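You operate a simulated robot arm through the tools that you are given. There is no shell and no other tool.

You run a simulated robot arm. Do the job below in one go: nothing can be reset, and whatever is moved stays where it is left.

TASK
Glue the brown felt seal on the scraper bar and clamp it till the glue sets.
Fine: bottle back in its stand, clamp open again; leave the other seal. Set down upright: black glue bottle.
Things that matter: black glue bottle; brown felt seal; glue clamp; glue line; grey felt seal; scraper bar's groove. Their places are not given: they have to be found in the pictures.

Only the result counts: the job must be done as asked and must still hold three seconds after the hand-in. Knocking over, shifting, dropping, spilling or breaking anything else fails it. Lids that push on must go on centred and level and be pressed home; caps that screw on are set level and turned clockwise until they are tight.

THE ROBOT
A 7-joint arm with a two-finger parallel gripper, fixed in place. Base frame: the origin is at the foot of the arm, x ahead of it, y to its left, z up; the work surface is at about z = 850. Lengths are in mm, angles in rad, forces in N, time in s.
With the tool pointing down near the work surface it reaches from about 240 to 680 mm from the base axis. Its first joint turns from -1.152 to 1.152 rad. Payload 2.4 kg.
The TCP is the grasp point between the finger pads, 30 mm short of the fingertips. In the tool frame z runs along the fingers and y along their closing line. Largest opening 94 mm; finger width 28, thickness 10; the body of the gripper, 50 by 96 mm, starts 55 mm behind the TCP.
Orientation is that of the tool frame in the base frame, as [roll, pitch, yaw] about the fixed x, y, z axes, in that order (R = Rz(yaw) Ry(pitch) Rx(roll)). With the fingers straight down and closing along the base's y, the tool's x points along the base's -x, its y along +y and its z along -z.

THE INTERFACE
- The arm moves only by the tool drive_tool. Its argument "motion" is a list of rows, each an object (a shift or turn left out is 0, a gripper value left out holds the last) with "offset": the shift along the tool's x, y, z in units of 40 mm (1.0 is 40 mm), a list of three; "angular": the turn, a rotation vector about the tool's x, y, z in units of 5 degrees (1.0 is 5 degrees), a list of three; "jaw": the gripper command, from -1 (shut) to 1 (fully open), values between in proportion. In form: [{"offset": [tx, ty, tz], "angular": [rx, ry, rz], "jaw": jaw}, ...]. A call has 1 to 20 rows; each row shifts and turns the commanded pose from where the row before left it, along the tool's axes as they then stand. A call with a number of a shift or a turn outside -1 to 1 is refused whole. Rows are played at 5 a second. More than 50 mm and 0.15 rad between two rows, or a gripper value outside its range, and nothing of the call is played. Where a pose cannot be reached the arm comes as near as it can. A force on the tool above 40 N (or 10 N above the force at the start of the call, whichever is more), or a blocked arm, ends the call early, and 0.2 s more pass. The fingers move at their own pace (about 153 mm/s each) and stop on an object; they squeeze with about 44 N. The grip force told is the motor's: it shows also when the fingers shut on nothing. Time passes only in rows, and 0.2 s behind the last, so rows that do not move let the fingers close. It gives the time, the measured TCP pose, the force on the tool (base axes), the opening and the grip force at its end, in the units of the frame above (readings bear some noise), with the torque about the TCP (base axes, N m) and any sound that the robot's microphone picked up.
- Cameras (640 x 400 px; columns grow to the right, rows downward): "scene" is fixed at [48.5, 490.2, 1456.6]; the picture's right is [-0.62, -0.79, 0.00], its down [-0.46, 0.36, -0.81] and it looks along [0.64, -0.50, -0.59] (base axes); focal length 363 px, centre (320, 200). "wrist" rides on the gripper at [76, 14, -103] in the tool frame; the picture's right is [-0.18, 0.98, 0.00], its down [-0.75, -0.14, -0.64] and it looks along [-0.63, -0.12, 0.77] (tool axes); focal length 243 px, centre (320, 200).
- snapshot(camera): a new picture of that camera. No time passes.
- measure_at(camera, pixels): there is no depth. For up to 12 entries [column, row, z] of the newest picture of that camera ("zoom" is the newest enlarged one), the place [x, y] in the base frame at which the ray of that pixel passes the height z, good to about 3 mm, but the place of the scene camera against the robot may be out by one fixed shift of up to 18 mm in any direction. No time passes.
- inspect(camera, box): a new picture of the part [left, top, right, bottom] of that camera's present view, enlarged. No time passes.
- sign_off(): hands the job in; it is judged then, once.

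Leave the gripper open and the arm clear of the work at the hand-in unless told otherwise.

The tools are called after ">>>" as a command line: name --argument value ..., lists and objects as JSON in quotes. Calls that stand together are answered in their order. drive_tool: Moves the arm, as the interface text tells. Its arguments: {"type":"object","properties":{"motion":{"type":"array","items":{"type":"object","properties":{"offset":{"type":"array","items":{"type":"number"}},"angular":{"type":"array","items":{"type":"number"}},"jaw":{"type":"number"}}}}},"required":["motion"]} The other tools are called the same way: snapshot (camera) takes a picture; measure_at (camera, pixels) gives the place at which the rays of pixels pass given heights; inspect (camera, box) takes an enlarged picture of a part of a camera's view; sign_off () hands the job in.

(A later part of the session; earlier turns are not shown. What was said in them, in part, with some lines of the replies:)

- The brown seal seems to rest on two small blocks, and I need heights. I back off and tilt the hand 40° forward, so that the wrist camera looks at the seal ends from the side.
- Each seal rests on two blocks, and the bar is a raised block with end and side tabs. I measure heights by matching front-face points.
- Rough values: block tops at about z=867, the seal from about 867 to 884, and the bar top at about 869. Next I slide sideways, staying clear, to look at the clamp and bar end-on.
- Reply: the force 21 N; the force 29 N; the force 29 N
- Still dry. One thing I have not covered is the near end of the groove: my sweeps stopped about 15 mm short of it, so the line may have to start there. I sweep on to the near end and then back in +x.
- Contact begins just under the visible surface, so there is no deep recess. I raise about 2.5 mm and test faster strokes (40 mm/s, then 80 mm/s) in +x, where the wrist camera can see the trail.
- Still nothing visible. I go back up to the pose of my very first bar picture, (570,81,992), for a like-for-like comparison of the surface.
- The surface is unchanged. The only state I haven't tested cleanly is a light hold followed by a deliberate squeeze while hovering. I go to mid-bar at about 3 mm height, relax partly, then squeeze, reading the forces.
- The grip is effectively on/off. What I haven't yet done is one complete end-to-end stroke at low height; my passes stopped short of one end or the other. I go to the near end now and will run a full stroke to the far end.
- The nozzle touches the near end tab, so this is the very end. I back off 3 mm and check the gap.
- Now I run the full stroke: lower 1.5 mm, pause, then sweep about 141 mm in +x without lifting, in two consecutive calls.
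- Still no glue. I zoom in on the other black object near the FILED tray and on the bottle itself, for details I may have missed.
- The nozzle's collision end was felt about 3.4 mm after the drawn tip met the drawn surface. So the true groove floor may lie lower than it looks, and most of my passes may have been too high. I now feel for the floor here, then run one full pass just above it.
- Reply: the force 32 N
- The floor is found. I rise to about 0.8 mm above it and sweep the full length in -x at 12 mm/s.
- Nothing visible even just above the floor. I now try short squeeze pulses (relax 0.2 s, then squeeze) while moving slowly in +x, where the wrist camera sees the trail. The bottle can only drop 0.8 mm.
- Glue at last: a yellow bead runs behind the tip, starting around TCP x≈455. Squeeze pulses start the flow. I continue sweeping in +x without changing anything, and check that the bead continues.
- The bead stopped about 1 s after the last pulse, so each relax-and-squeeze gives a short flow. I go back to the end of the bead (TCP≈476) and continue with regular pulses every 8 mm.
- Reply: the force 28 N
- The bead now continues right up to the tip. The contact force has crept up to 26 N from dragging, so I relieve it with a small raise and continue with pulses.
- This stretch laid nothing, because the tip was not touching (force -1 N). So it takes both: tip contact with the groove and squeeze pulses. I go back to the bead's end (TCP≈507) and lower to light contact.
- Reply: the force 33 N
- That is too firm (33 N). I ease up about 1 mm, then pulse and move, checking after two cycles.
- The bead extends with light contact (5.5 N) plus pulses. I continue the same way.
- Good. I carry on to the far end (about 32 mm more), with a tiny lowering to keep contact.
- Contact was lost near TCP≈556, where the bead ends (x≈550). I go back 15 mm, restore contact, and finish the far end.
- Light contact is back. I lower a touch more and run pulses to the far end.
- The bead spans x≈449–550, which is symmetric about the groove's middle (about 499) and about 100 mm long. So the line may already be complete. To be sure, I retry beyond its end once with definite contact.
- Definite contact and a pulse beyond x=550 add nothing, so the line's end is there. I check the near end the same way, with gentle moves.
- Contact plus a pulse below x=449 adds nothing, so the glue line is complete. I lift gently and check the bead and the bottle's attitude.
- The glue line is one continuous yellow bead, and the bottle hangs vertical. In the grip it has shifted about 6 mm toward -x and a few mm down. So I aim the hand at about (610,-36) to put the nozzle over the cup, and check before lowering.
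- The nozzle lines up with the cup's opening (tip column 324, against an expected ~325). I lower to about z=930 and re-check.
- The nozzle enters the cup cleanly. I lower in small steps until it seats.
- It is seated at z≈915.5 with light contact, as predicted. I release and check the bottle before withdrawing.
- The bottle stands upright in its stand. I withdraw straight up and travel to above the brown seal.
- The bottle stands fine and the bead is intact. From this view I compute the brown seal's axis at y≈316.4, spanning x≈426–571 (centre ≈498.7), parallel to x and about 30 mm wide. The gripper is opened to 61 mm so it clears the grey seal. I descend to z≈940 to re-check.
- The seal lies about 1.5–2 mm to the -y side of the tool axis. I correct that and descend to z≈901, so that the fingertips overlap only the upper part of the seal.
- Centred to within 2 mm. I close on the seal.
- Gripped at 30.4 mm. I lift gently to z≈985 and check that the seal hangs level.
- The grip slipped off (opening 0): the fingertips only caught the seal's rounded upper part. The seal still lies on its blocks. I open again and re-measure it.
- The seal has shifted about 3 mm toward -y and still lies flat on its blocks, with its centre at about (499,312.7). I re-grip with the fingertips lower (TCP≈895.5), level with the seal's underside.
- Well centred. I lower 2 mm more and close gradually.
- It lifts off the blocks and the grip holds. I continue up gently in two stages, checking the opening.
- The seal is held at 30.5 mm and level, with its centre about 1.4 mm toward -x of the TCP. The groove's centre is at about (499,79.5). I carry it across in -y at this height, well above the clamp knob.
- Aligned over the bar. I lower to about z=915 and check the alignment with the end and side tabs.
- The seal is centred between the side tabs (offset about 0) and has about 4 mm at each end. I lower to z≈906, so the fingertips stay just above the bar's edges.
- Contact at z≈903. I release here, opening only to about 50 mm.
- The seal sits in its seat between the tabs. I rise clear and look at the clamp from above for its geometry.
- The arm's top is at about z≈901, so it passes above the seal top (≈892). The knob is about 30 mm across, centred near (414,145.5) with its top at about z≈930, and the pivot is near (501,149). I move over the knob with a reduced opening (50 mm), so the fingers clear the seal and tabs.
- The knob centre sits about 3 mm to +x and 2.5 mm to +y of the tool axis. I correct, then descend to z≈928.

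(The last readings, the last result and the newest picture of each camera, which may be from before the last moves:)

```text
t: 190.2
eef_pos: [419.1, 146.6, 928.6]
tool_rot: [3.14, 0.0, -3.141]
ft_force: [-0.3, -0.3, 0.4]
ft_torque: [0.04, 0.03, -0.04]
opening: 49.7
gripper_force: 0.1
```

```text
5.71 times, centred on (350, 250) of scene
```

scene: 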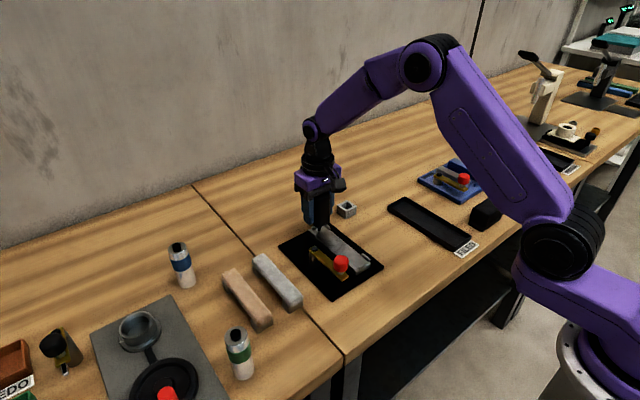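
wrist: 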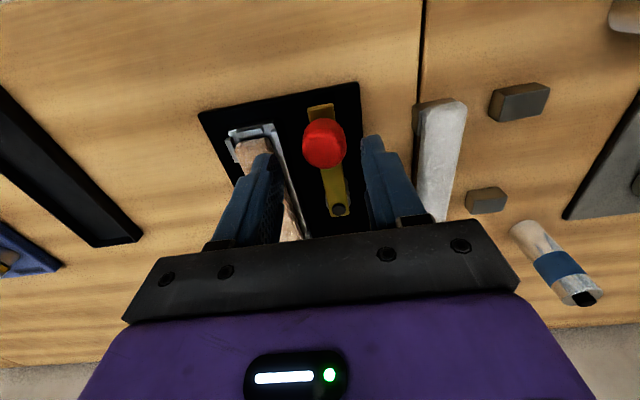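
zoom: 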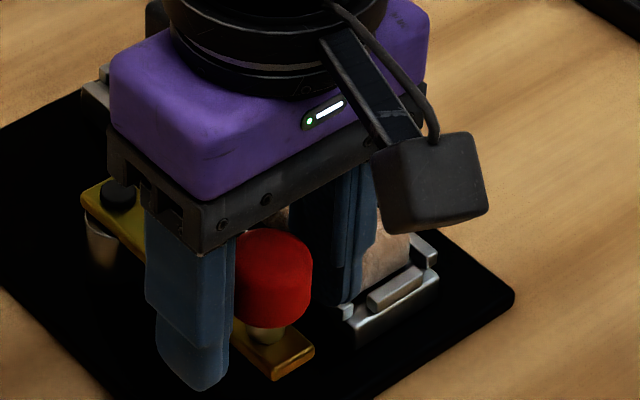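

The knob is centred between the fingers. I close on it.

>>> drive_tool --motion '[{"jaw": -0.2}, {"jaw": -1}, {}, {}]'

>>> inspect --camera "scene" --box '[310, 215, 390, 285]'

```text
t: 191.2
eef_pos: [419.0, 145.8, 928.3]
tool_rot: [3.141, 0.0, 3.142]
ft_force: [-0.8, -0.3, -4.5]
ft_torque: [0.29, -0.37, 0.02]
opening: 29.9
gripper_force: 44.8
```

```text
5.71 times, centred on (350, 250) of scene
```

zoom: 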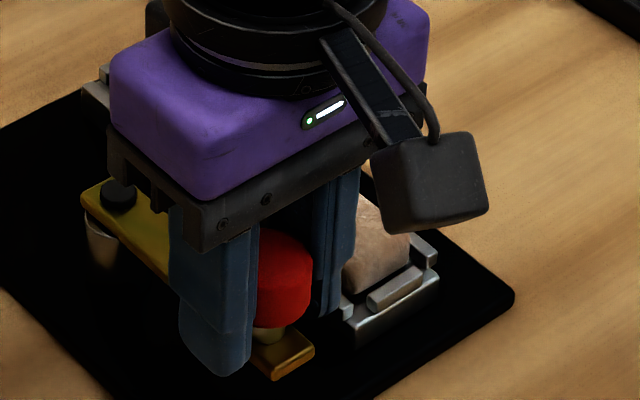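

Gripped at 29.9 mm. I begin the swing: small arc steps of 5° around the pivot (radius ≈82 mm), turning the hand along with the arm. First two steps, then check the forces.

>>> drive_tool --motion '[{"offset": [-0.0078, -0.1787, 0], "angular": [0, 0, -1]}, {"offset": [-0.0078, -0.1787, 0], "angular": [0, 0, -1]}, {}]'

>>> inspect --camera "scene" --box '[300, 215, 390, 285]'

```text
t: 192.0
eef_pos: [420.3, 131.7, 928.4]
tool_rot: [-3.141, 0.001, -2.968]
ft_force: [-7.0, -0.7, 27.0]
ft_torque: [0.12, 1.03, 0.05]
opening: 30.0
gripper_force: 45.1
```

```text
5.71 times, centred on (345, 250) of scene
```

zoom: 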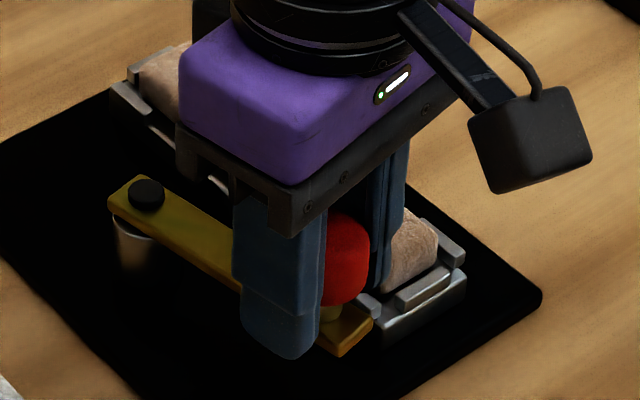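

The arm swings along. There is a 27 N upward reaction, so I pause and see whether the knob wants to rise, relieving it by 1 mm.

>>> drive_tool --motion '[{"offset": [0, 0, -0.025]}, {}]'

>>> inspect --camera "scene" --box '[320, 235, 380, 280]'

>>> inspect --camera "wrist" --box '[230, 60, 410, 220]'

```text
t: 192.6
eef_pos: [421.3, 131.9, 927.8]
tool_rot: [-3.141, 0.0, -2.968]
ft_force: [0.7, 1.1, -6.3]
ft_torque: [0.27, 0.15, 0.1]
opening: 29.8
gripper_force: 45.1
```

```text
8.89 times, centred on (350, 258) of scene
```

zoom: 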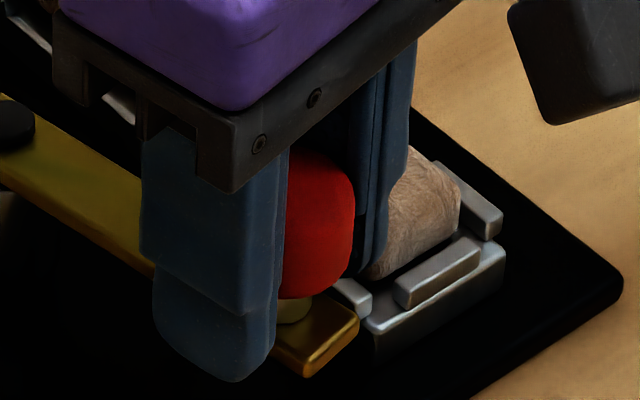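

```text
2.50 times, centred on (320, 140) of wrist
```

zoom: 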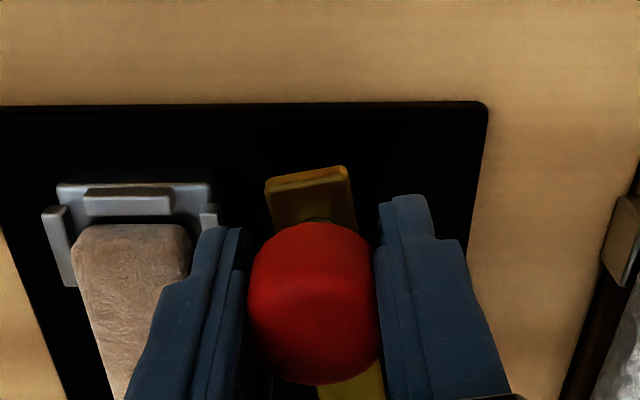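

The load is just stiffness: 1 mm changes it by about 33 N, so the arm's height is fixed. I loosen the jaw to a loose cage (≈34 mm) around the knob, so only sideways push acts, and continue the arc.

>>> drive_tool --motion '[{"jaw": -0.28}, {"offset": [-0.0078, -0.1787, 0], "angular": [0, 0, -1]}, {"offset": [-0.0078, -0.1787, 0], "angular": [0, 0, -1]}, {"offset": [-0.0078, -0.1787, 0], "angular": [0, 0, -1]}, {"offset": [-0.0078, -0.1787, 0], "angular": [0, 0, -1]}, {}]'

>>> inspect --camera "scene" --box '[300, 215, 390, 285]'

```text
t: 194.0
eef_pos: [429.7, 105.7, 927.8]
tool_rot: [-3.14, 0.001, -2.617]
ft_force: [-0.4, 0.9, -0.3]
ft_torque: [-0.03, -0.01, -0.03]
opening: 34.5
gripper_force: 0.6
```

```text
5.71 times, centred on (345, 250) of scene
```

zoom: 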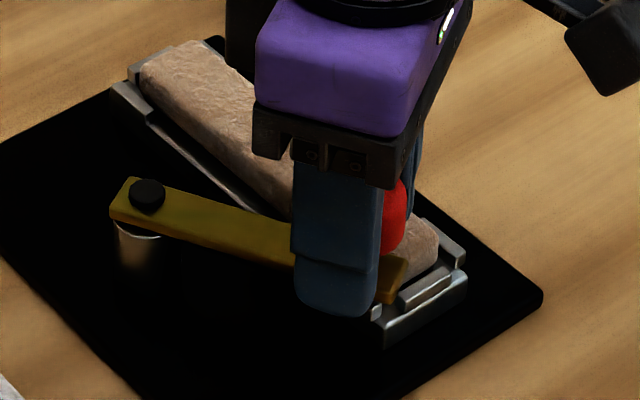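

The arm glides over the seal without force. I continue the arc.

>>> drive_tool --motion '[{"offset": [-0.0078, -0.1787, 0], "angular": [0, 0, -1]}, {"offset": [-0.0078, -0.1787, 0], "angular": [0, 0, -1]}, {"offset": [-0.0078, -0.1787, 0], "angular": [0, 0, -1]}, {"offset": [-0.0078, -0.1787, 0], "angular": [0, 0, -1]}, {"offset": [-0.0078, -0.1787, 0], "angular": [0, 0, -1]}, {"offset": [-0.0078, -0.1787, 0], "angular": [0, 0, -1]}, {}]'

>>> inspect --camera "scene" --box '[290, 200, 390, 280]'

```text
t: 195.6
eef_pos: [460.4, 75.3, 928.7]
tool_rot: [-3.141, 0.001, -2.093]
ft_force: [-0.7, 1.0, 0.2]
ft_torque: [0.0, 0.02, 0.01]
opening: 34.2
gripper_force: 0.5
```

```text
5.00 times, centred on (340, 240) of scene
```

zoom: 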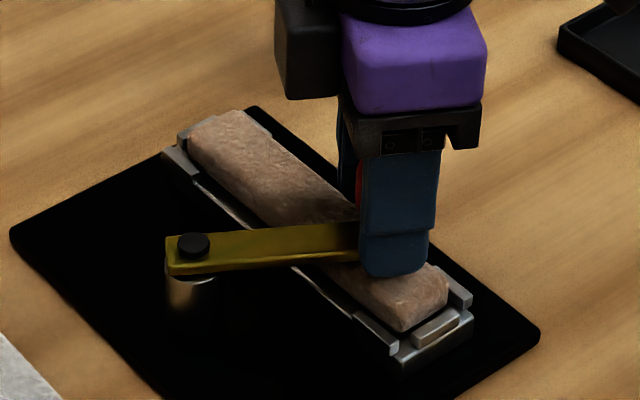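

>>> drive_tool --motion '[{"offset": [-0.0078, -0.1787, 0], "angular": [0, 0, -1]}, {"offset": [-0.0078, -0.1787, 0], "angular": [0, 0, -1]}, {"offset": [-0.0078, -0.1787, 0], "angular": [0, 0, -1]}, {"offset": [-0.0078, -0.1787, 0], "angular": [0, 0, -1]}, {"offset": [-0.0078, -0.1787, 0], "angular": [0, 0, -1]}, {"offset": [-0.0078, -0.1787, 0], "angular": [0, 0, -1]}, {}]'

>>> inspect --camera "scene" --box '[290, 200, 390, 280]'

>>> snapshot --camera "wrist"

```text
t: 197.2
eef_pos: [500.4, 64.2, 928.2]
tool_rot: [-3.141, 0.0, -1.57]
ft_force: [-1.1, -0.8, -0.1]
ft_torque: [0.02, 0.05, 0.0]
opening: 34.7
gripper_force: 0.3
```

```text
5.00 times, centred on (340, 240) of scene
```

zoom: 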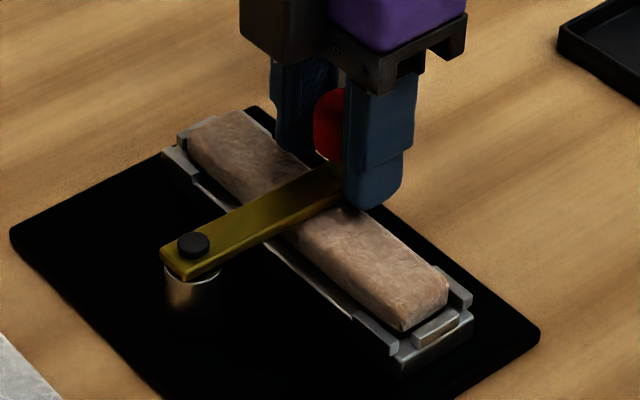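

```text
taken
```

wrist: 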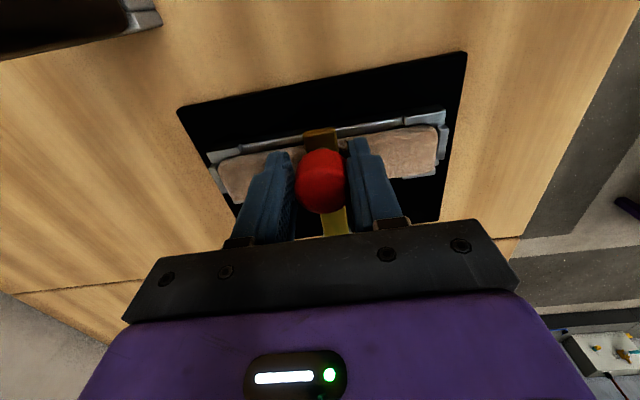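

The arm now lies across the middle of the seal. I zoom in to see whether there is a gap between arm and seal.

>>> inspect --camera "scene" --box '[312, 222, 362, 258]'

>>> inspect --camera "wrist" --box '[230, 90, 410, 240]'

```text
11.11 times, centred on (337, 240) of scene
```

zoom: 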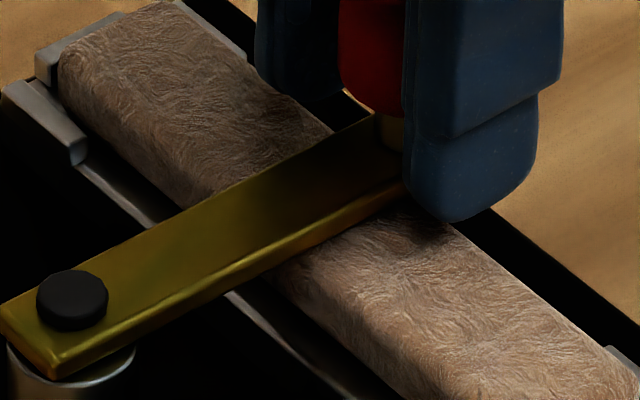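

```text
2.67 times, centred on (320, 165) of wrist
```

zoom: 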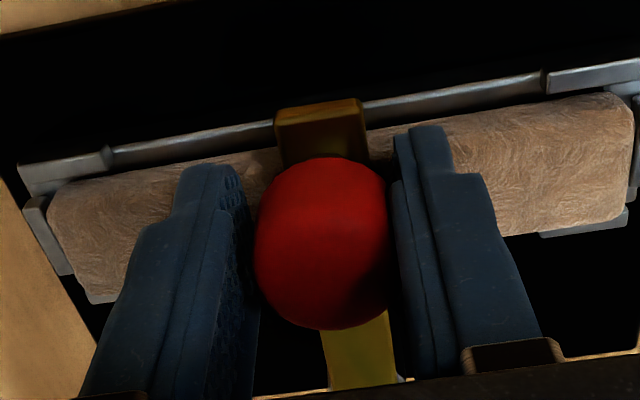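

The arm lies on the seal, about 2° short of perpendicular. I push a little further to feel for an end stop.

>>> drive_tool --motion '[{"offset": [-0.004, -0.09, 0], "angular": [0, 0, -0.5]}, {"offset": [-0.004, -0.09, 0], "angular": [0, 0, -0.5]}, {}]'

>>> inspect --camera "scene" --box '[312, 222, 362, 258]'

```text
t: 198.0
eef_pos: [504.7, 64.6, 928.2]
tool_rot: [3.137, -0.001, -1.483]
ft_force: [-15.5, -0.8, -0.1]
ft_torque: [0.18, -0.02, -0.12]
opening: 42.6
gripper_force: 7.4
```

```text
11.11 times, centred on (337, 240) of scene
```

zoom: 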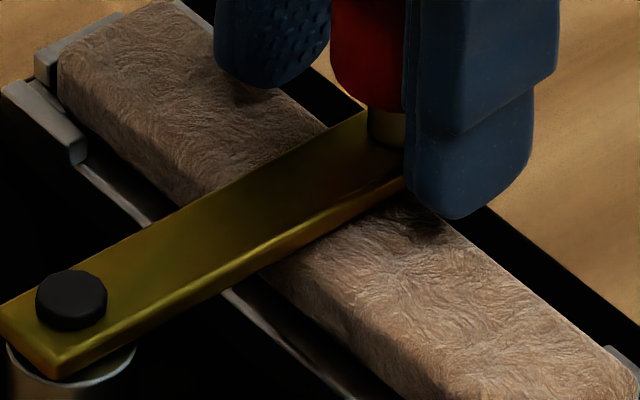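

There is an end stop: the reaction jumps to 15 N, so the clamp is fully closed over the seal. I back off the push, open the fingers and rise, watching that the arm stays put.

>>> drive_tool --motion '[{"offset": [0.004, 0.09, 0], "angular": [0, 0, 0.5]}, {"offset": [0.004, 0.09, 0], "angular": [0, 0, 0.5], "jaw": 0}, {"jaw": 0.1}, {"offset": [0, 0, -0.3]}, {"offset": [0, 0, -0.6]}, {"offset": [0, 0, -0.7]}, {}]'

>>> inspect --camera "scene" --box '[290, 200, 390, 280]'

>>> inspect --camera "scene" --box '[312, 222, 362, 258]'

```text
t: 199.6
eef_pos: [498.8, 64.8, 992.1]
tool_rot: [-3.14, -0.002, -1.57]
ft_force: [-1.0, -0.3, -0.4]
ft_torque: [-0.03, 0.05, 0.03]
opening: 51.4
gripper_force: 0.1
```

```text
5.00 times, centred on (340, 240) of scene
```

zoom: 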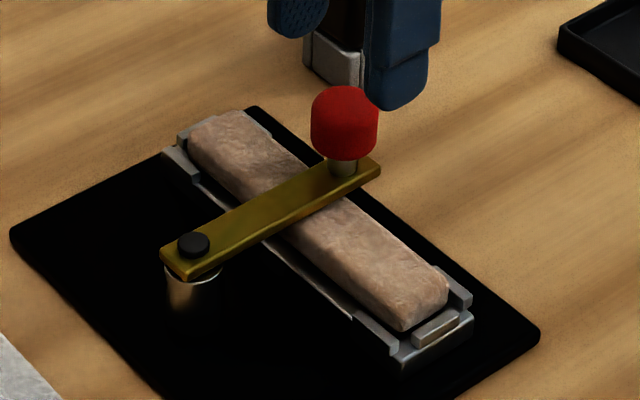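

```text
11.11 times, centred on (337, 240) of scene
```

zoom: 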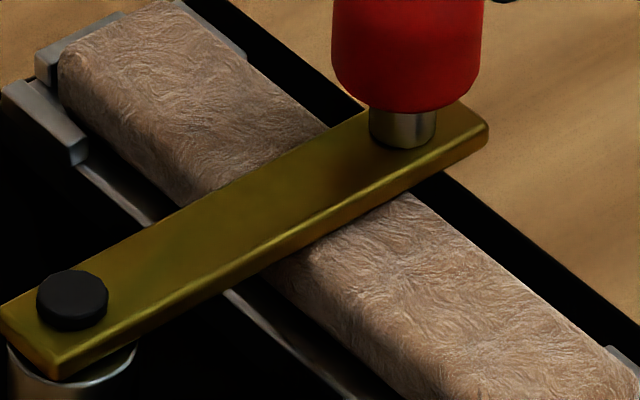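

The arm rests across the seal with the clamp fully closed. I check whether the knob also presses down (a plunger), by touching its top gently with closed fingers.

>>> drive_tool --motion '[{"jaw": -1, "offset": [0, 0, 0]}, {}, {"offset": [0, 0, 0.3]}, {"offset": [0, 0, 0.25]}, {}]'

>>> drive_tool --motion '[{"offset": [0, 0, 0.1]}, {}]'

>>> drive_tool --motion '[{"offset": [0, 0, 0.05]}, {}]'

>>> inspect --camera "scene" --box '[300, 190, 380, 260]'

```text
t: 200.8
eef_pos: [499.9, 64.8, 972.0]
tool_rot: [-3.142, 0.0, -1.569]
ft_force: [0.4, -0.5, -1.0]
ft_torque: [-0.02, -0.01, -0.01]
opening: 0.2
gripper_force: 33.1
```

```text
t: 201.4
eef_pos: [498.6, 64.1, 970.3]
tool_rot: [-3.141, 0.0, -1.571]
ft_force: [-12.9, -0.1, 34.9]
ft_torque: [-0.13, 0.43, 0.08]
opening: 0.1
gripper_force: 32.7
```

```text
t: 201.7
eef_pos: [499.6, 65.6, 969.9]
tool_rot: [-3.14, -0.001, -1.569]
ft_force: [-5.7, 0.1, 11.1]
ft_torque: [-0.12, 0.21, -0.08]
opening: 0.1
gripper_force: 32.7
stopped in row 1: the force on the tool passed its limit at 53 N (the readings are from after the stop); the commanded pose is now the measured one
```

```text
5.71 times, centred on (340, 225) of scene
```

zoom: 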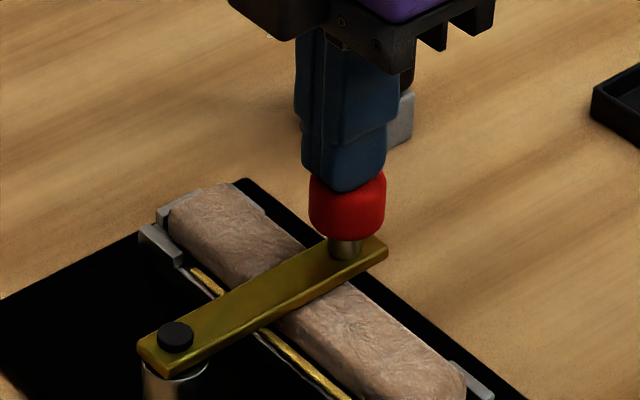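

Contact with the knob top stopped that step at 53 N. A thin yellow line now shows along the seal's foot, which looks like glue squeezed out by the pressure. I rise and look closely.

>>> drive_tool --motion '[{"offset": [0, 0, -0.3]}, {"offset": [0, 0, -0.6]}, {}]'

>>> inspect --camera "scene" --box '[290, 200, 390, 280]'

>>> inspect --camera "scene" --box '[312, 222, 362, 258]'

>>> inspect --camera "scene" --box '[335, 238, 375, 268]'

```text
t: 202.5
eef_pos: [500.5, 63.6, 1005.5]
tool_rot: [-3.14, -0.001, -1.571]
ft_force: [-0.1, 0.1, 0.1]
ft_torque: [0.01, 0.01, 0.02]
opening: 0.4
gripper_force: 32.9
```

```text
5.00 times, centred on (340, 240) of scene
```

zoom: 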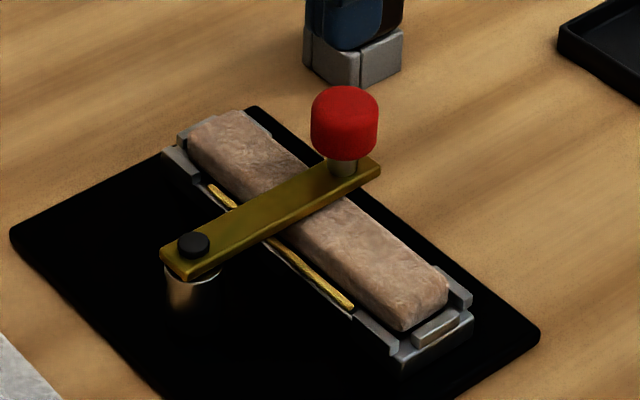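

```text
11.11 times, centred on (337, 240) of scene
```

zoom: 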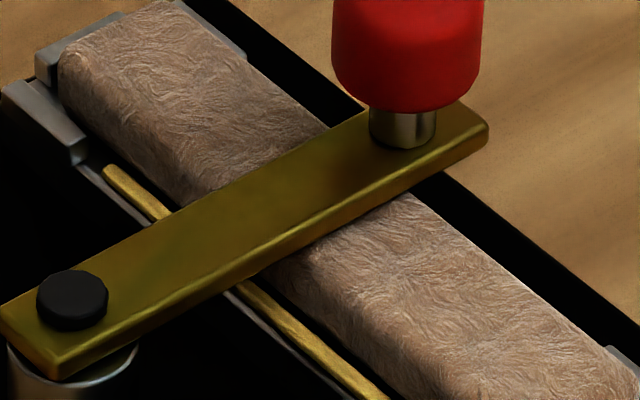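

```text
13.33 times, centred on (355, 253) of scene
```

zoom: 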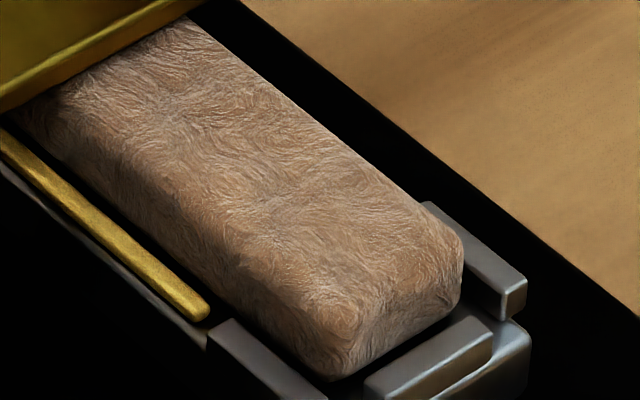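

A squeeze-out bead has appeared along the seal's side, so the clamp is doing its work. Now I wait for the glue to set, watching the bead's look and the microphone.

>>> drive_tool --motion '[{"jaw": 0.06}, {}, {}, {}, {}, {}, {}, {}, {}, {}, {}, {}, {}, {}, {}, {}, {}, {}, {}, {}]'

>>> drive_tool --motion '[{}, {}, {}, {}, {}, {}, {}, {}, {}, {}, {}, {}, {}, {}, {}, {}, {}, {}, {}, {}]'

>>> drive_tool --motion '[{}, {}, {}, {}, {}, {}, {}, {}, {}, {}, {}, {}, {}, {}, {}, {}, {}, {}, {}, {}]'

>>> inspect --camera "scene" --box '[312, 222, 362, 258]'

```text
t: 206.7
eef_pos: [500.8, 64.6, 1005.7]
tool_rot: [-3.14, 0.0, -1.571]
ft_force: [0.5, 1.2, -0.1]
ft_torque: [-0.03, 0.01, -0.01]
opening: 50.0
gripper_force: 0.0
```

```text
t: 210.9
eef_pos: [500.3, 64.9, 1006.2]
tool_rot: [-3.14, -0.002, -1.572]
ft_force: [-0.7, 0.8, -0.2]
ft_torque: [0.02, 0.01, 0.03]
opening: 49.8
gripper_force: 0.0
```

```text
t: 215.1
eef_pos: [501.2, 65.6, 1005.7]
tool_rot: [-3.138, 0.001, -1.572]
ft_force: [0.2, 0.7, 0.3]
ft_torque: [-0.01, 0.03, -0.01]
opening: 49.7
gripper_force: 0.0
```

```text
11.11 times, centred on (337, 240) of scene
```

zoom: 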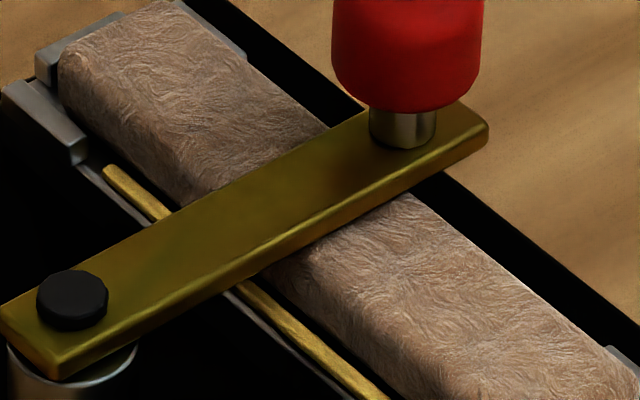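

No change yet. I keep waiting.

>>> drive_tool --motion '[{}, {}, {}, {}, {}, {}, {}, {}, {}, {}, {}, {}, {}, {}, {}, {}, {}, {}, {}, {}]'

>>> drive_tool --motion '[{}, {}, {}, {}, {}, {}, {}, {}, {}, {}, {}, {}, {}, {}, {}, {}, {}, {}, {}, {}]'

>>> drive_tool --motion '[{}, {}, {}, {}, {}, {}, {}, {}, {}, {}, {}, {}, {}, {}, {}, {}, {}, {}, {}, {}]'

>>> drive_tool --motion '[{}, {}, {}, {}, {}, {}, {}, {}, {}, {}, {}, {}, {}, {}, {}, {}, {}, {}, {}, {}]'

>>> inspect --camera "scene" --box '[312, 222, 362, 258]'

>>> snapshot --camera "scene"

```text
t: 219.3
eef_pos: [501.5, 64.9, 1005.8]
tool_rot: [-3.139, 0.0, -1.571]
ft_force: [0.5, 0.2, -0.1]
ft_torque: [-0.01, 0.02, 0.0]
opening: 49.7
gripper_force: 0.0
```

```text
t: 223.5
eef_pos: [501.1, 64.9, 1005.0]
tool_rot: [-3.139, -0.001, -1.572]
ft_force: [-0.9, -0.1, 0.3]
ft_torque: [0.02, -0.02, 0.01]
opening: 49.9
gripper_force: 0.0
```

```text
t: 227.7
eef_pos: [502.4, 65.0, 1004.6]
tool_rot: [-3.139, 0.001, -1.571]
ft_force: [1.0, 0.6, -0.7]
ft_torque: [0.01, 0.04, -0.01]
opening: 49.8
gripper_force: 0.1
```

```text
t: 231.9
eef_pos: [500.5, 64.9, 1005.5]
tool_rot: [-3.14, -0.001, -1.572]
ft_force: [0.4, -0.4, -0.3]
ft_torque: [0.0, -0.03, 0.02]
opening: 49.7
gripper_force: 0.1
```

```text
11.11 times, centred on (337, 240) of scene
```

zoom: 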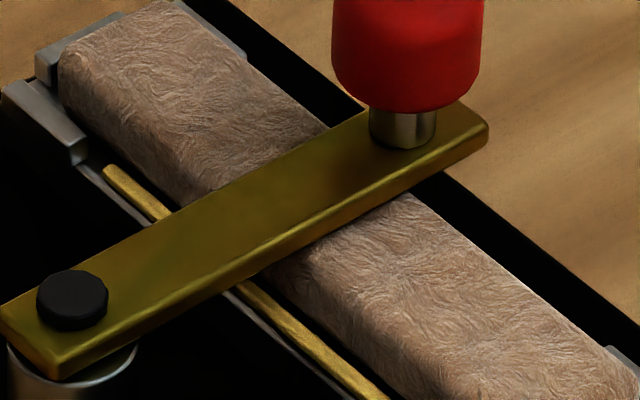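

```text
taken
```

scene: 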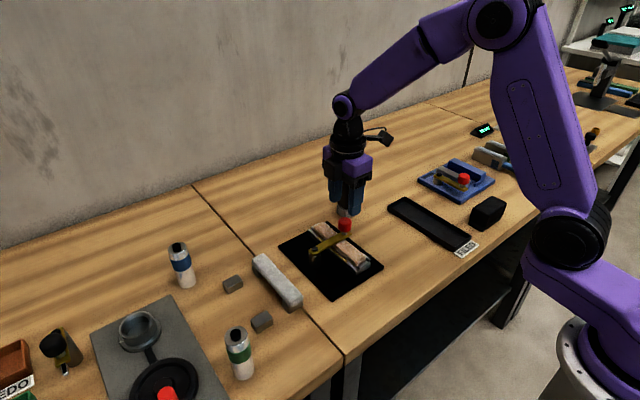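

I check the small display on the bench in case it reports anything.

>>> inspect --camera "scene" --box '[460, 110, 510, 150]'

>>> inspect --camera "scene" --box '[290, 200, 390, 280]'

```text
10.00 times, centred on (485, 130) of scene
```

zoom: 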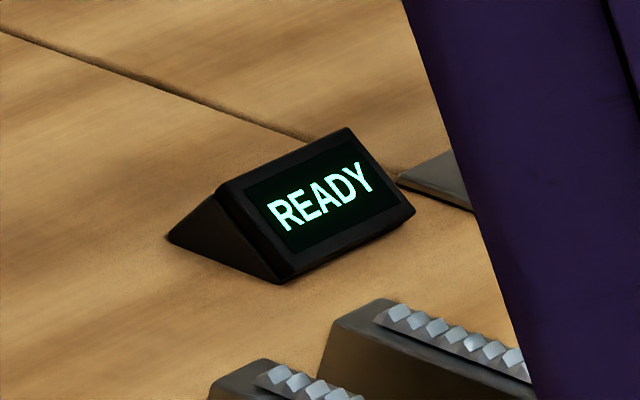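

```text
5.00 times, centred on (340, 240) of scene
```

zoom: 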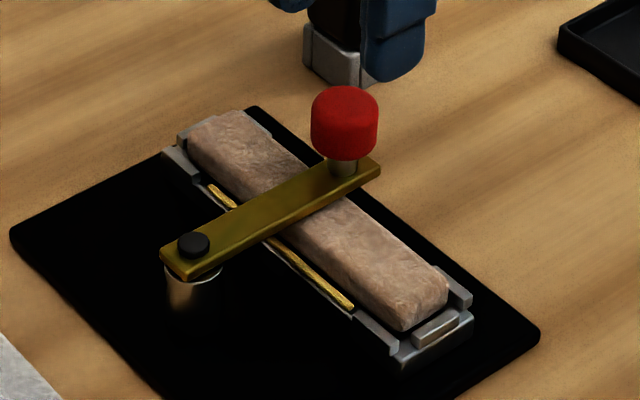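

The display belongs to another station and still shows READY. I wait another half minute to be safe.

>>> drive_tool --motion '[{}, {}, {}, {}, {}, {}, {}, {}, {}, {}, {}, {}, {}, {}, {}, {}, {}, {}, {}, {}]'

>>> drive_tool --motion '[{}, {}, {}, {}, {}, {}, {}, {}, {}, {}, {}, {}, {}, {}, {}, {}, {}, {}, {}, {}]'

>>> drive_tool --motion '[{}, {}, {}, {}, {}, {}, {}, {}, {}, {}, {}, {}, {}, {}, {}, {}, {}, {}, {}, {}]'

>>> drive_tool --motion '[{}, {}, {}, {}, {}, {}, {}, {}, {}, {}, {}, {}, {}, {}, {}, {}, {}, {}, {}, {}]'

>>> drive_tool --motion '[{}, {}, {}, {}, {}, {}, {}, {}, {}, {}, {}, {}, {}, {}, {}, {}, {}, {}, {}, {}]'

>>> drive_tool --motion '[{}, {}, {}, {}, {}, {}, {}, {}, {}, {}, {}, {}, {}, {}, {}, {}, {}, {}, {}, {}]'

>>> inspect --camera "scene" --box '[312, 222, 362, 258]'

```text
t: 236.1
eef_pos: [500.6, 65.4, 1006.5]
tool_rot: [-3.141, 0.001, -1.571]
ft_force: [0.3, -0.2, -0.9]
ft_torque: [0.0, 0.0, -0.01]
opening: 49.9
gripper_force: 0.0
```

```text
t: 240.3
eef_pos: [500.9, 65.3, 1004.1]
tool_rot: [-3.138, -0.001, -1.571]
ft_force: [0.7, 0.2, 0.2]
ft_torque: [-0.03, -0.01, -0.01]
opening: 50.0
gripper_force: 0.0
```

```text
t: 244.5
eef_pos: [500.5, 64.9, 1005.4]
tool_rot: [-3.14, -0.001, -1.571]
ft_force: [0.6, -0.2, -0.3]
ft_torque: [0.01, -0.02, 0.0]
opening: 49.8
gripper_force: 0.0
```

```text
t: 248.7
eef_pos: [501.0, 63.8, 1004.5]
tool_rot: [-3.14, 0.0, -1.571]
ft_force: [-0.7, 0.0, -0.1]
ft_torque: [0.01, 0.0, 0.0]
opening: 49.4
gripper_force: 0.0
```

```text
t: 252.9
eef_pos: [499.6, 64.6, 1005.7]
tool_rot: [-3.139, 0.0, -1.571]
ft_force: [0.0, 0.1, 0.2]
ft_torque: [0.01, -0.04, -0.02]
opening: 49.7
gripper_force: 0.1
```

```text
t: 257.1
eef_pos: [501.6, 64.5, 1004.8]
tool_rot: [-3.14, -0.001, -1.572]
ft_force: [0.7, 0.6, 0.5]
ft_torque: [-0.01, 0.04, 0.0]
opening: 49.7
gripper_force: 0.1
```

```text
11.11 times, centred on (337, 240) of scene
```

zoom: 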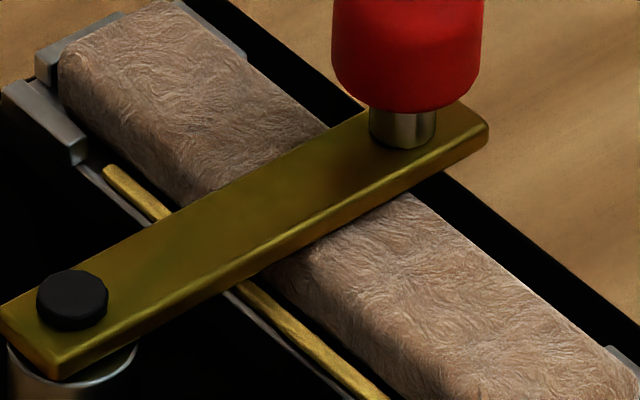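

The clamp has been closed for about 60 s. I now reopen it: descend around the knob, cage it loosely, and swing back along the same arc.

>>> drive_tool --motion '[{"offset": [0, 0, 0.5]}, {"offset": [0, 0, 0.6]}, {"offset": [0, 0, 0.5]}, {"offset": [0, 0, 0.33]}, {}]'

>>> inspect --camera "wrist" --box '[230, 90, 410, 240]'

>>> inspect --camera "scene" --box '[300, 190, 380, 260]'

```text
t: 258.3
eef_pos: [501.7, 66.4, 929.2]
tool_rot: [-3.141, 0.001, -1.571]
ft_force: [0.1, 0.2, 0.4]
ft_torque: [0.01, 0.0, 0.01]
opening: 49.6
gripper_force: 0.0
```

```text
2.67 times, centred on (320, 165) of wrist
```

zoom: 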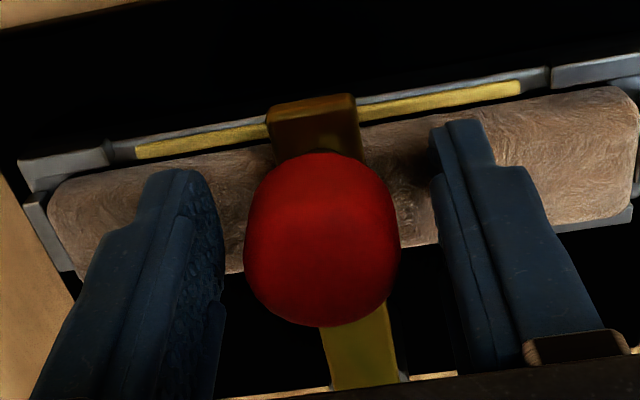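

```text
5.71 times, centred on (340, 225) of scene
```

zoom: 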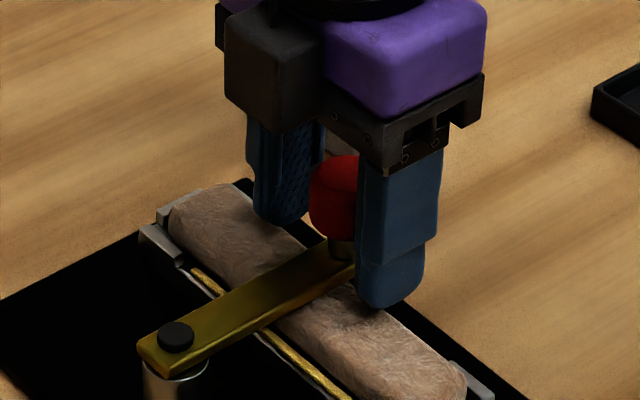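

Glue is squeezed out evenly on both sides. I cage the knob and swing the clamp back open.

>>> drive_tool --motion '[{"jaw": -0.1}, {"jaw": -0.28}, {}, {"offset": [-0.0078, 0.1787, 0], "angular": [0, 0, 1]}, {"offset": [-0.0078, 0.1787, 0], "angular": [0, 0, 1]}, {"offset": [-0.0078, 0.1787, 0], "angular": [0, 0, 1]}, {"offset": [-0.0078, 0.1787, 0], "angular": [0, 0, 1]}, {}]'

>>> inspect --camera "scene" --box '[290, 200, 390, 280]'

```text
t: 260.1
eef_pos: [472.8, 69.6, 927.1]
tool_rot: [3.14, 0.001, -1.918]
ft_force: [1.5, -0.9, 0.0]
ft_torque: [-0.01, 0.0, -0.01]
opening: 34.5
gripper_force: 0.8
```

```text
5.00 times, centred on (340, 240) of scene
```

zoom: 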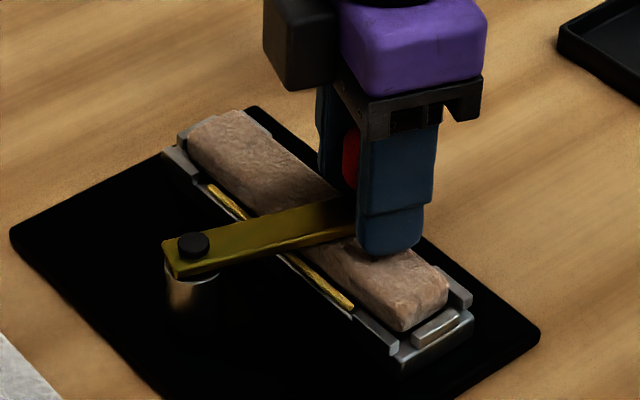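

The arm follows and the seal stays put. I continue the arc back.

>>> drive_tool --motion '[{"offset": [-0.0078, 0.1787, 0], "angular": [0, 0, 1]}, {"offset": [-0.0078, 0.1787, 0], "angular": [0, 0, 1]}, {"offset": [-0.0078, 0.1787, 0], "angular": [0, 0, 1]}, {"offset": [-0.0078, 0.1787, 0], "angular": [0, 0, 1]}, {"offset": [-0.0078, 0.1787, 0], "angular": [0, 0, 1]}, {"offset": [-0.0078, 0.1787, 0], "angular": [0, 0, 1]}, {"offset": [-0.0078, 0.1787, 0], "angular": [0, 0, 1]}, {}]'

>>> drive_tool --motion '[{"offset": [-0.0078, 0.1787, 0], "angular": [0, 0, 1]}, {"offset": [-0.0078, 0.1787, 0], "angular": [0, 0, 1]}, {"offset": [-0.0078, 0.1787, 0], "angular": [0, 0, 1]}, {"offset": [-0.0078, 0.1787, 0], "angular": [0, 0, 1]}, {}]'

>>> inspect --camera "scene" --box '[290, 200, 390, 280]'

```text
t: 261.9
eef_pos: [434.8, 100.7, 927.0]
tool_rot: [3.142, 0.004, -2.53]
ft_force: [-0.5, -0.5, 0.4]
ft_torque: [0.01, 0.04, 0.01]
opening: 34.0
gripper_force: 0.2
```

```text
t: 263.1
eef_pos: [421.4, 125.3, 928.8]
tool_rot: [3.14, 0.002, -2.88]
ft_force: [0.5, -0.5, 0.1]
ft_torque: [0.02, -0.05, 0.02]
opening: 34.5
gripper_force: 0.1
```

```text
5.00 times, centred on (340, 240) of scene
```

zoom: 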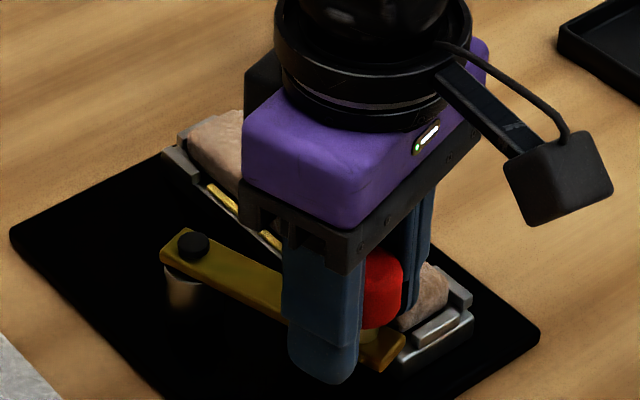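

>>> drive_tool --motion '[{"offset": [-0.0078, 0.1787, 0], "angular": [0, 0, 1]}, {"offset": [-0.0078, 0.1787, 0], "angular": [0, 0, 1]}, {"offset": [-0.0078, 0.1787, 0], "angular": [0, 0, 1]}, {"offset": [0, 0.045, 0]}, {}]'

>>> inspect --camera "scene" --box '[290, 200, 390, 280]'

```text
t: 264.3
eef_pos: [419.4, 147.2, 928.6]
tool_rot: [-3.142, 0.002, 3.14]
ft_force: [-0.4, -0.5, -0.6]
ft_torque: [-0.01, 0.03, -0.01]
opening: 34.4
gripper_force: 0.1
```

```text
5.00 times, centred on (340, 240) of scene
```

zoom: 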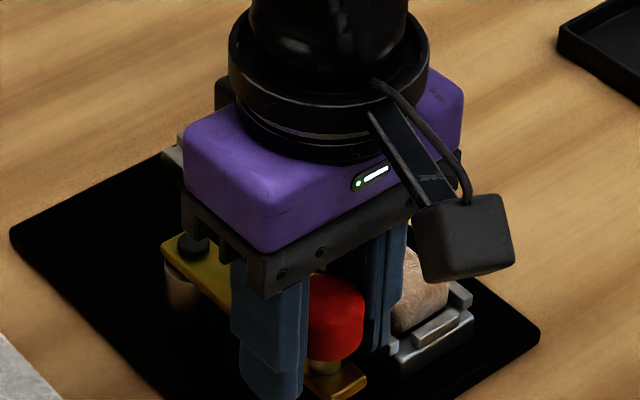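

I nudge it 1.2 mm further, open the fingers to 50 mm (clear of tabs and seal) and rise.

>>> drive_tool --motion '[{"offset": [0, 0.03, 0]}, {}, {"offset": [0, -0.04, 0]}, {"jaw": 0.06}, {}, {"offset": [0, 0, -0.3]}, {"offset": [0, 0, -0.6]}, {"offset": [0, 0, -0.8]}, {"offset": [0, 0, -0.8]}, {}]'

>>> inspect --camera "scene" --box '[290, 200, 390, 280]'

>>> snapshot --camera "scene"

>>> snapshot --camera "wrist"

```text
t: 266.5
eef_pos: [417.4, 148.8, 1025.4]
tool_rot: [3.141, 0.002, -3.141]
ft_force: [0.8, 0.2, -0.4]
ft_torque: [-0.05, 0.02, 0.0]
opening: 49.7
gripper_force: 0.1
```

```text
5.00 times, centred on (340, 240) of scene
```

zoom: 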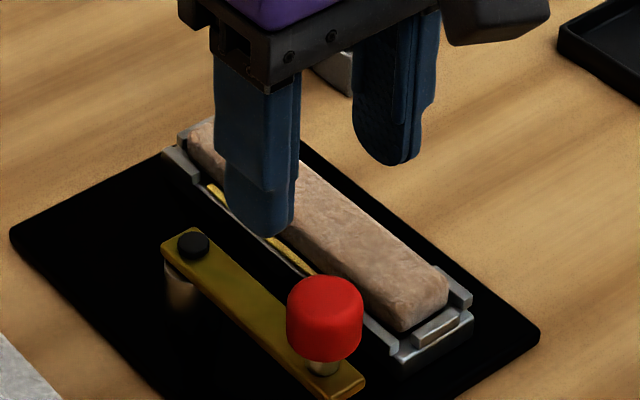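

```text
taken
```

scene: 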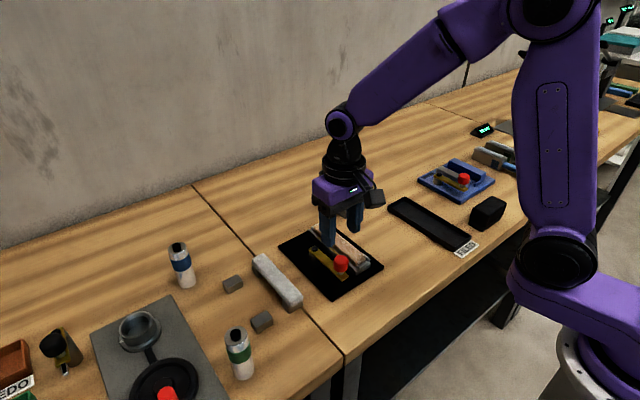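

```text
taken
```

wrist: 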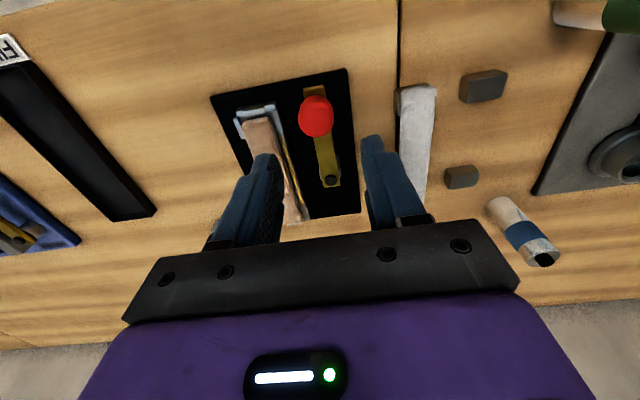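

The clamp is open again. Before handing in, I check gently that the seal is bonded, by touching its side with closed fingertips near x≈545, clear of the pivot and tabs, at only a few newtons.

>>> drive_tool --motion '[{"offset": [-0.8, -0.2, 0], "jaw": -1}, {"offset": [-0.8, -0.2, 0]}, {"offset": [-0.8, -0.2, 0]}, {"offset": [-0.77, -0.2, 0]}, {"offset": [0, 0, 0.8]}, {"offset": [0, 0, 0.8]}, {"offset": [0, 0, 0.6]}, {"offset": [0, 0, 0.55]}, {}]'

>>> inspect --camera "scene" --box '[290, 200, 370, 260]'

>>> snapshot --camera "wrist"

```text
t: 268.5
eef_pos: [545.8, 115.1, 915.6]
tool_rot: [-3.141, 0.001, 3.141]
ft_force: [1.0, 1.1, -0.1]
ft_torque: [-0.01, 0.0, 0.0]
opening: 0.0
gripper_force: 32.9
```

```text
6.67 times, centred on (330, 230) of scene
```

zoom: 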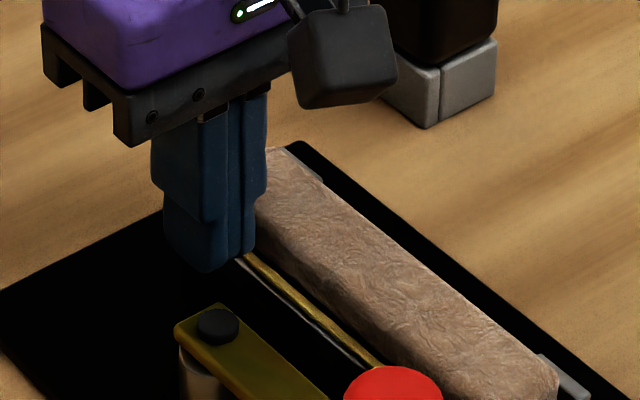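

```text
taken
```

wrist: 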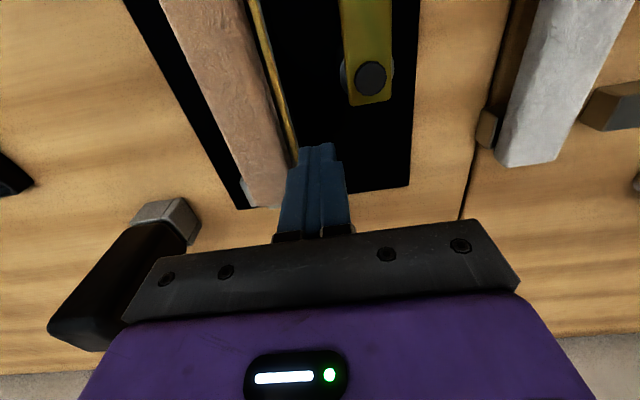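

>>> drive_tool --motion '[{"offset": [0, -0.1, 0]}, {"offset": [0, -0.05, 0]}, {}]'

>>> drive_tool --motion '[{"offset": [0, -0.03, 0]}, {}]'

>>> drive_tool --motion '[{"offset": [0, -0.03, 0]}, {}]'

>>> drive_tool --motion '[{"offset": [0, -0.025, 0]}, {}]'

```text
t: 269.3
eef_pos: [545.4, 108.3, 916.9]
tool_rot: [3.14, 0.001, -3.141]
ft_force: [-0.8, -0.3, 0.1]
ft_torque: [0.01, -0.01, 0.03]
opening: 0.0
gripper_force: 33.2
```

```text
t: 269.9
eef_pos: [544.2, 108.8, 916.3]
tool_rot: [3.141, 0.0, -3.141]
ft_force: [-0.1, -0.3, -0.1]
ft_torque: [0.0, -0.01, -0.01]
opening: 0.0
gripper_force: 32.8
```

```text
t: 270.5
eef_pos: [546.4, 107.9, 917.5]
tool_rot: [3.14, 0.002, 3.14]
ft_force: [0.6, 0.4, 0.6]
ft_torque: [0.02, 0.02, 0.02]
opening: 0.0
gripper_force: 33.7
```

```text
t: 271.1
eef_pos: [544.6, 105.1, 917.9]
tool_rot: [3.141, 0.002, -3.142]
ft_force: [-0.8, -0.5, -0.1]
ft_torque: [0.01, -0.04, 0.01]
opening: 0.2
gripper_force: 33.0
```

>>> drive_tool --motion '[{"offset": [0, -0.025, 0.03]}, {}]'

>>> drive_tool --motion '[{"offset": [0, -0.02, 0]}, {}]'

>>> drive_tool --motion '[{"offset": [0, -0.02, 0]}, {}]'

>>> inspect --camera "scene" --box '[290, 200, 370, 260]'

```text
t: 271.7
eef_pos: [545.4, 105.5, 915.8]
tool_rot: [3.139, 0.0, -3.139]
ft_force: [-0.6, 1.0, 0.8]
ft_torque: [0.01, -0.03, -0.02]
opening: 0.0
gripper_force: 33.3
```

```text
t: 272.3
eef_pos: [545.3, 103.4, 916.0]
tool_rot: [3.14, 0.001, -3.141]
ft_force: [0.3, 5.7, -0.1]
ft_torque: [0.15, -0.03, -0.03]
opening: 0.2
gripper_force: 32.9
```

```text
t: 272.9
eef_pos: [545.4, 103.7, 914.0]
tool_rot: [3.138, 0.004, -3.14]
ft_force: [0.3, 8.4, 3.4]
ft_torque: [0.23, 0.0, -0.04]
opening: 0.2
gripper_force: 33.2
```

```text
6.67 times, centred on (330, 230) of scene
```

zoom: 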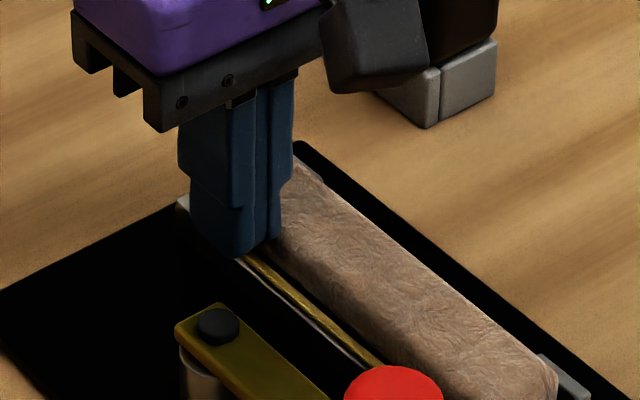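

The seal resists over 8 N sideways without moving, so it is bonded. I back off, rise, open the gripper and move clear of the work.

>>> drive_tool --motion '[{"offset": [0, 0.15, 0]}, {"offset": [0, 0.15, 0]}, {"offset": [0, 0, -0.6]}, {"offset": [0, 0, -0.9]}, {"offset": [0, 0, -0.9]}, {"offset": [0, 0, -0.9], "jaw": 1}, {"offset": [0.9, 0, -0.9]}, {"offset": [0.9, 0, -0.9]}, {"offset": [0.9, 0, -0.5]}, {"offset": [0.9, 0, 0]}, {}, {}]'

>>> snapshot --camera "scene"

>>> inspect --camera "scene" --box '[280, 170, 400, 290]'

>>> snapshot --camera "wrist"

```text
refused: row 7 steps farther than a row can; nothing moved
```

```text
taken
```

scene: 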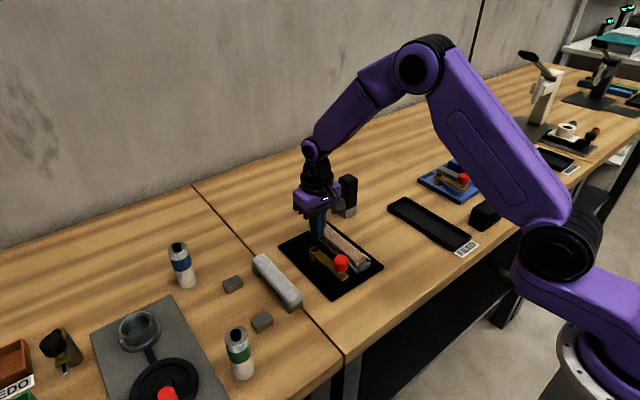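

```text
3.33 times, centred on (340, 230) of scene
```

zoom: 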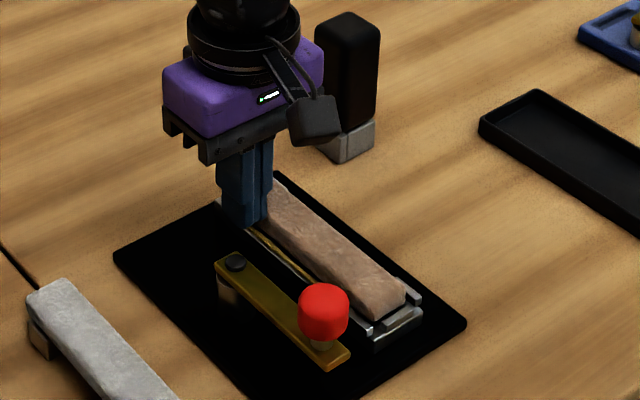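

```text
taken
```

wrist: 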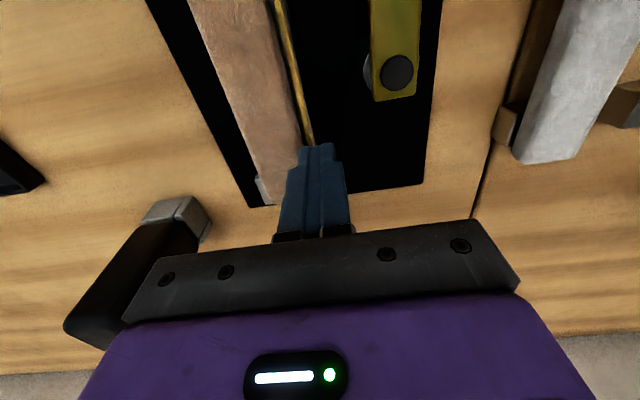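

The call was refused because one row was too long. I repeat it with shorter rows.

>>> drive_tool --motion '[{"offset": [0, 0.15, 0]}, {"offset": [0, 0.15, 0]}, {"offset": [0, 0, -0.6]}, {"offset": [0, 0, -0.9]}, {"offset": [0, 0, -0.9]}, {"offset": [0, 0, -0.9], "jaw": 1}, {"offset": [0.6, 0, -0.6]}, {"offset": [0.6, 0, -0.6]}, {"offset": [0.6, 0, -0.6]}, {"offset": [0.6, 0, -0.6]}, {"offset": [0.6, 0, 0]}, {}, {}]'

>>> snapshot --camera "scene"

>>> inspect --camera "scene" --box '[280, 170, 400, 290]'

>>> snapshot --camera "wrist"

```text
t: 275.7
eef_pos: [427.5, 115.1, 1142.7]
tool_rot: [-3.141, 0.002, -3.139]
ft_force: [0.0, 0.3, 0.1]
ft_torque: [0.01, 0.01, 0.05]
opening: 93.9
gripper_force: 0.0
```

```text
taken
```

scene: 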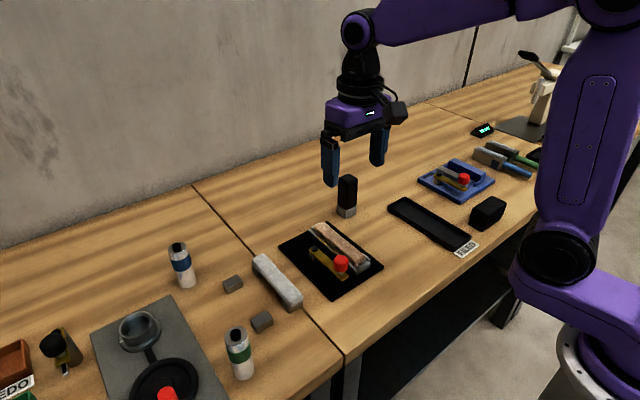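

```text
3.33 times, centred on (340, 230) of scene
```

zoom: 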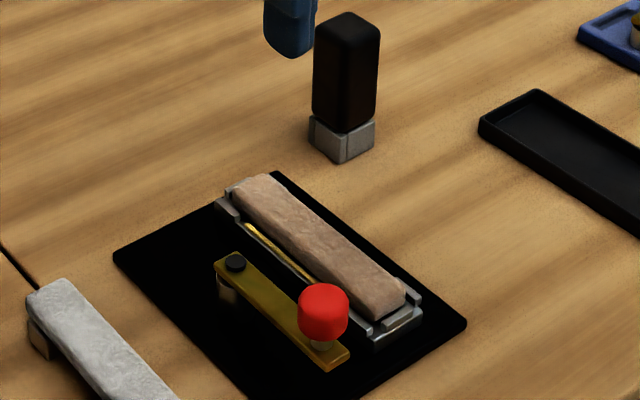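

```text
taken
```

wrist: 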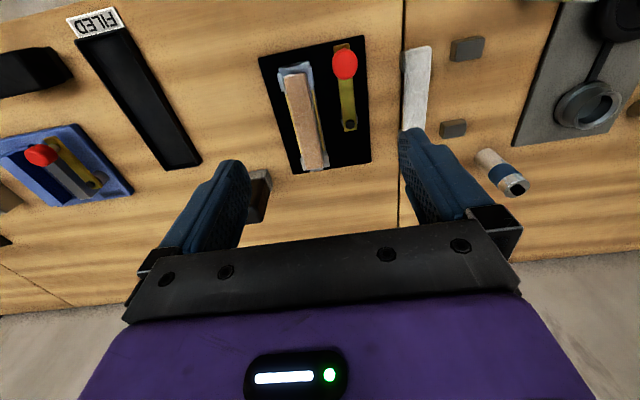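

Everything is in place:
- **Brown seal:** bonded in the bar, with glue squeezed out along both sides.
- **Clamp:** open in its starting position.
- **Glue bottle:** upright in its stand.
- **Grey seal:** untouched.
- **Arm:** gripper open and clear of the work.

I hand in the job.

>>> sign_off

```text
The job is handed in.
```

The brown felt seal is glued into the scraper bar's groove, and I have handed in the job. No verdict came back with the hand-in.

- **Glue:** one continuous bead about 100 mm long, centred in the groove. Passes beyond either end of it laid no more glue. Glue flowed only when I squeezed the bottle in pulses with the nozzle touching the groove, so there were several dry passes first.
- **Seal:** my first grip on it slipped and nudged it about 3 mm on its blocks. The second grip held, and it sits between the bar's tabs with glue squeezed out evenly along both sides.
- **Clamping:** the clamp was closed on the seal for about 60 s. Nothing showed when the glue had set, so I chose that time myself. After opening the clamp I pushed the seal sideways with about 8 N and it did not move.
- **Knob contact:** while the clamp was closed I checked whether its knob also presses down. One push on it reached 53 N and stopped the arm; I saw no damage.
- **End state:** the bottle is upright in its stand, the clamp is open, the grey seal is untouched, and the arm is clear with the gripper open.
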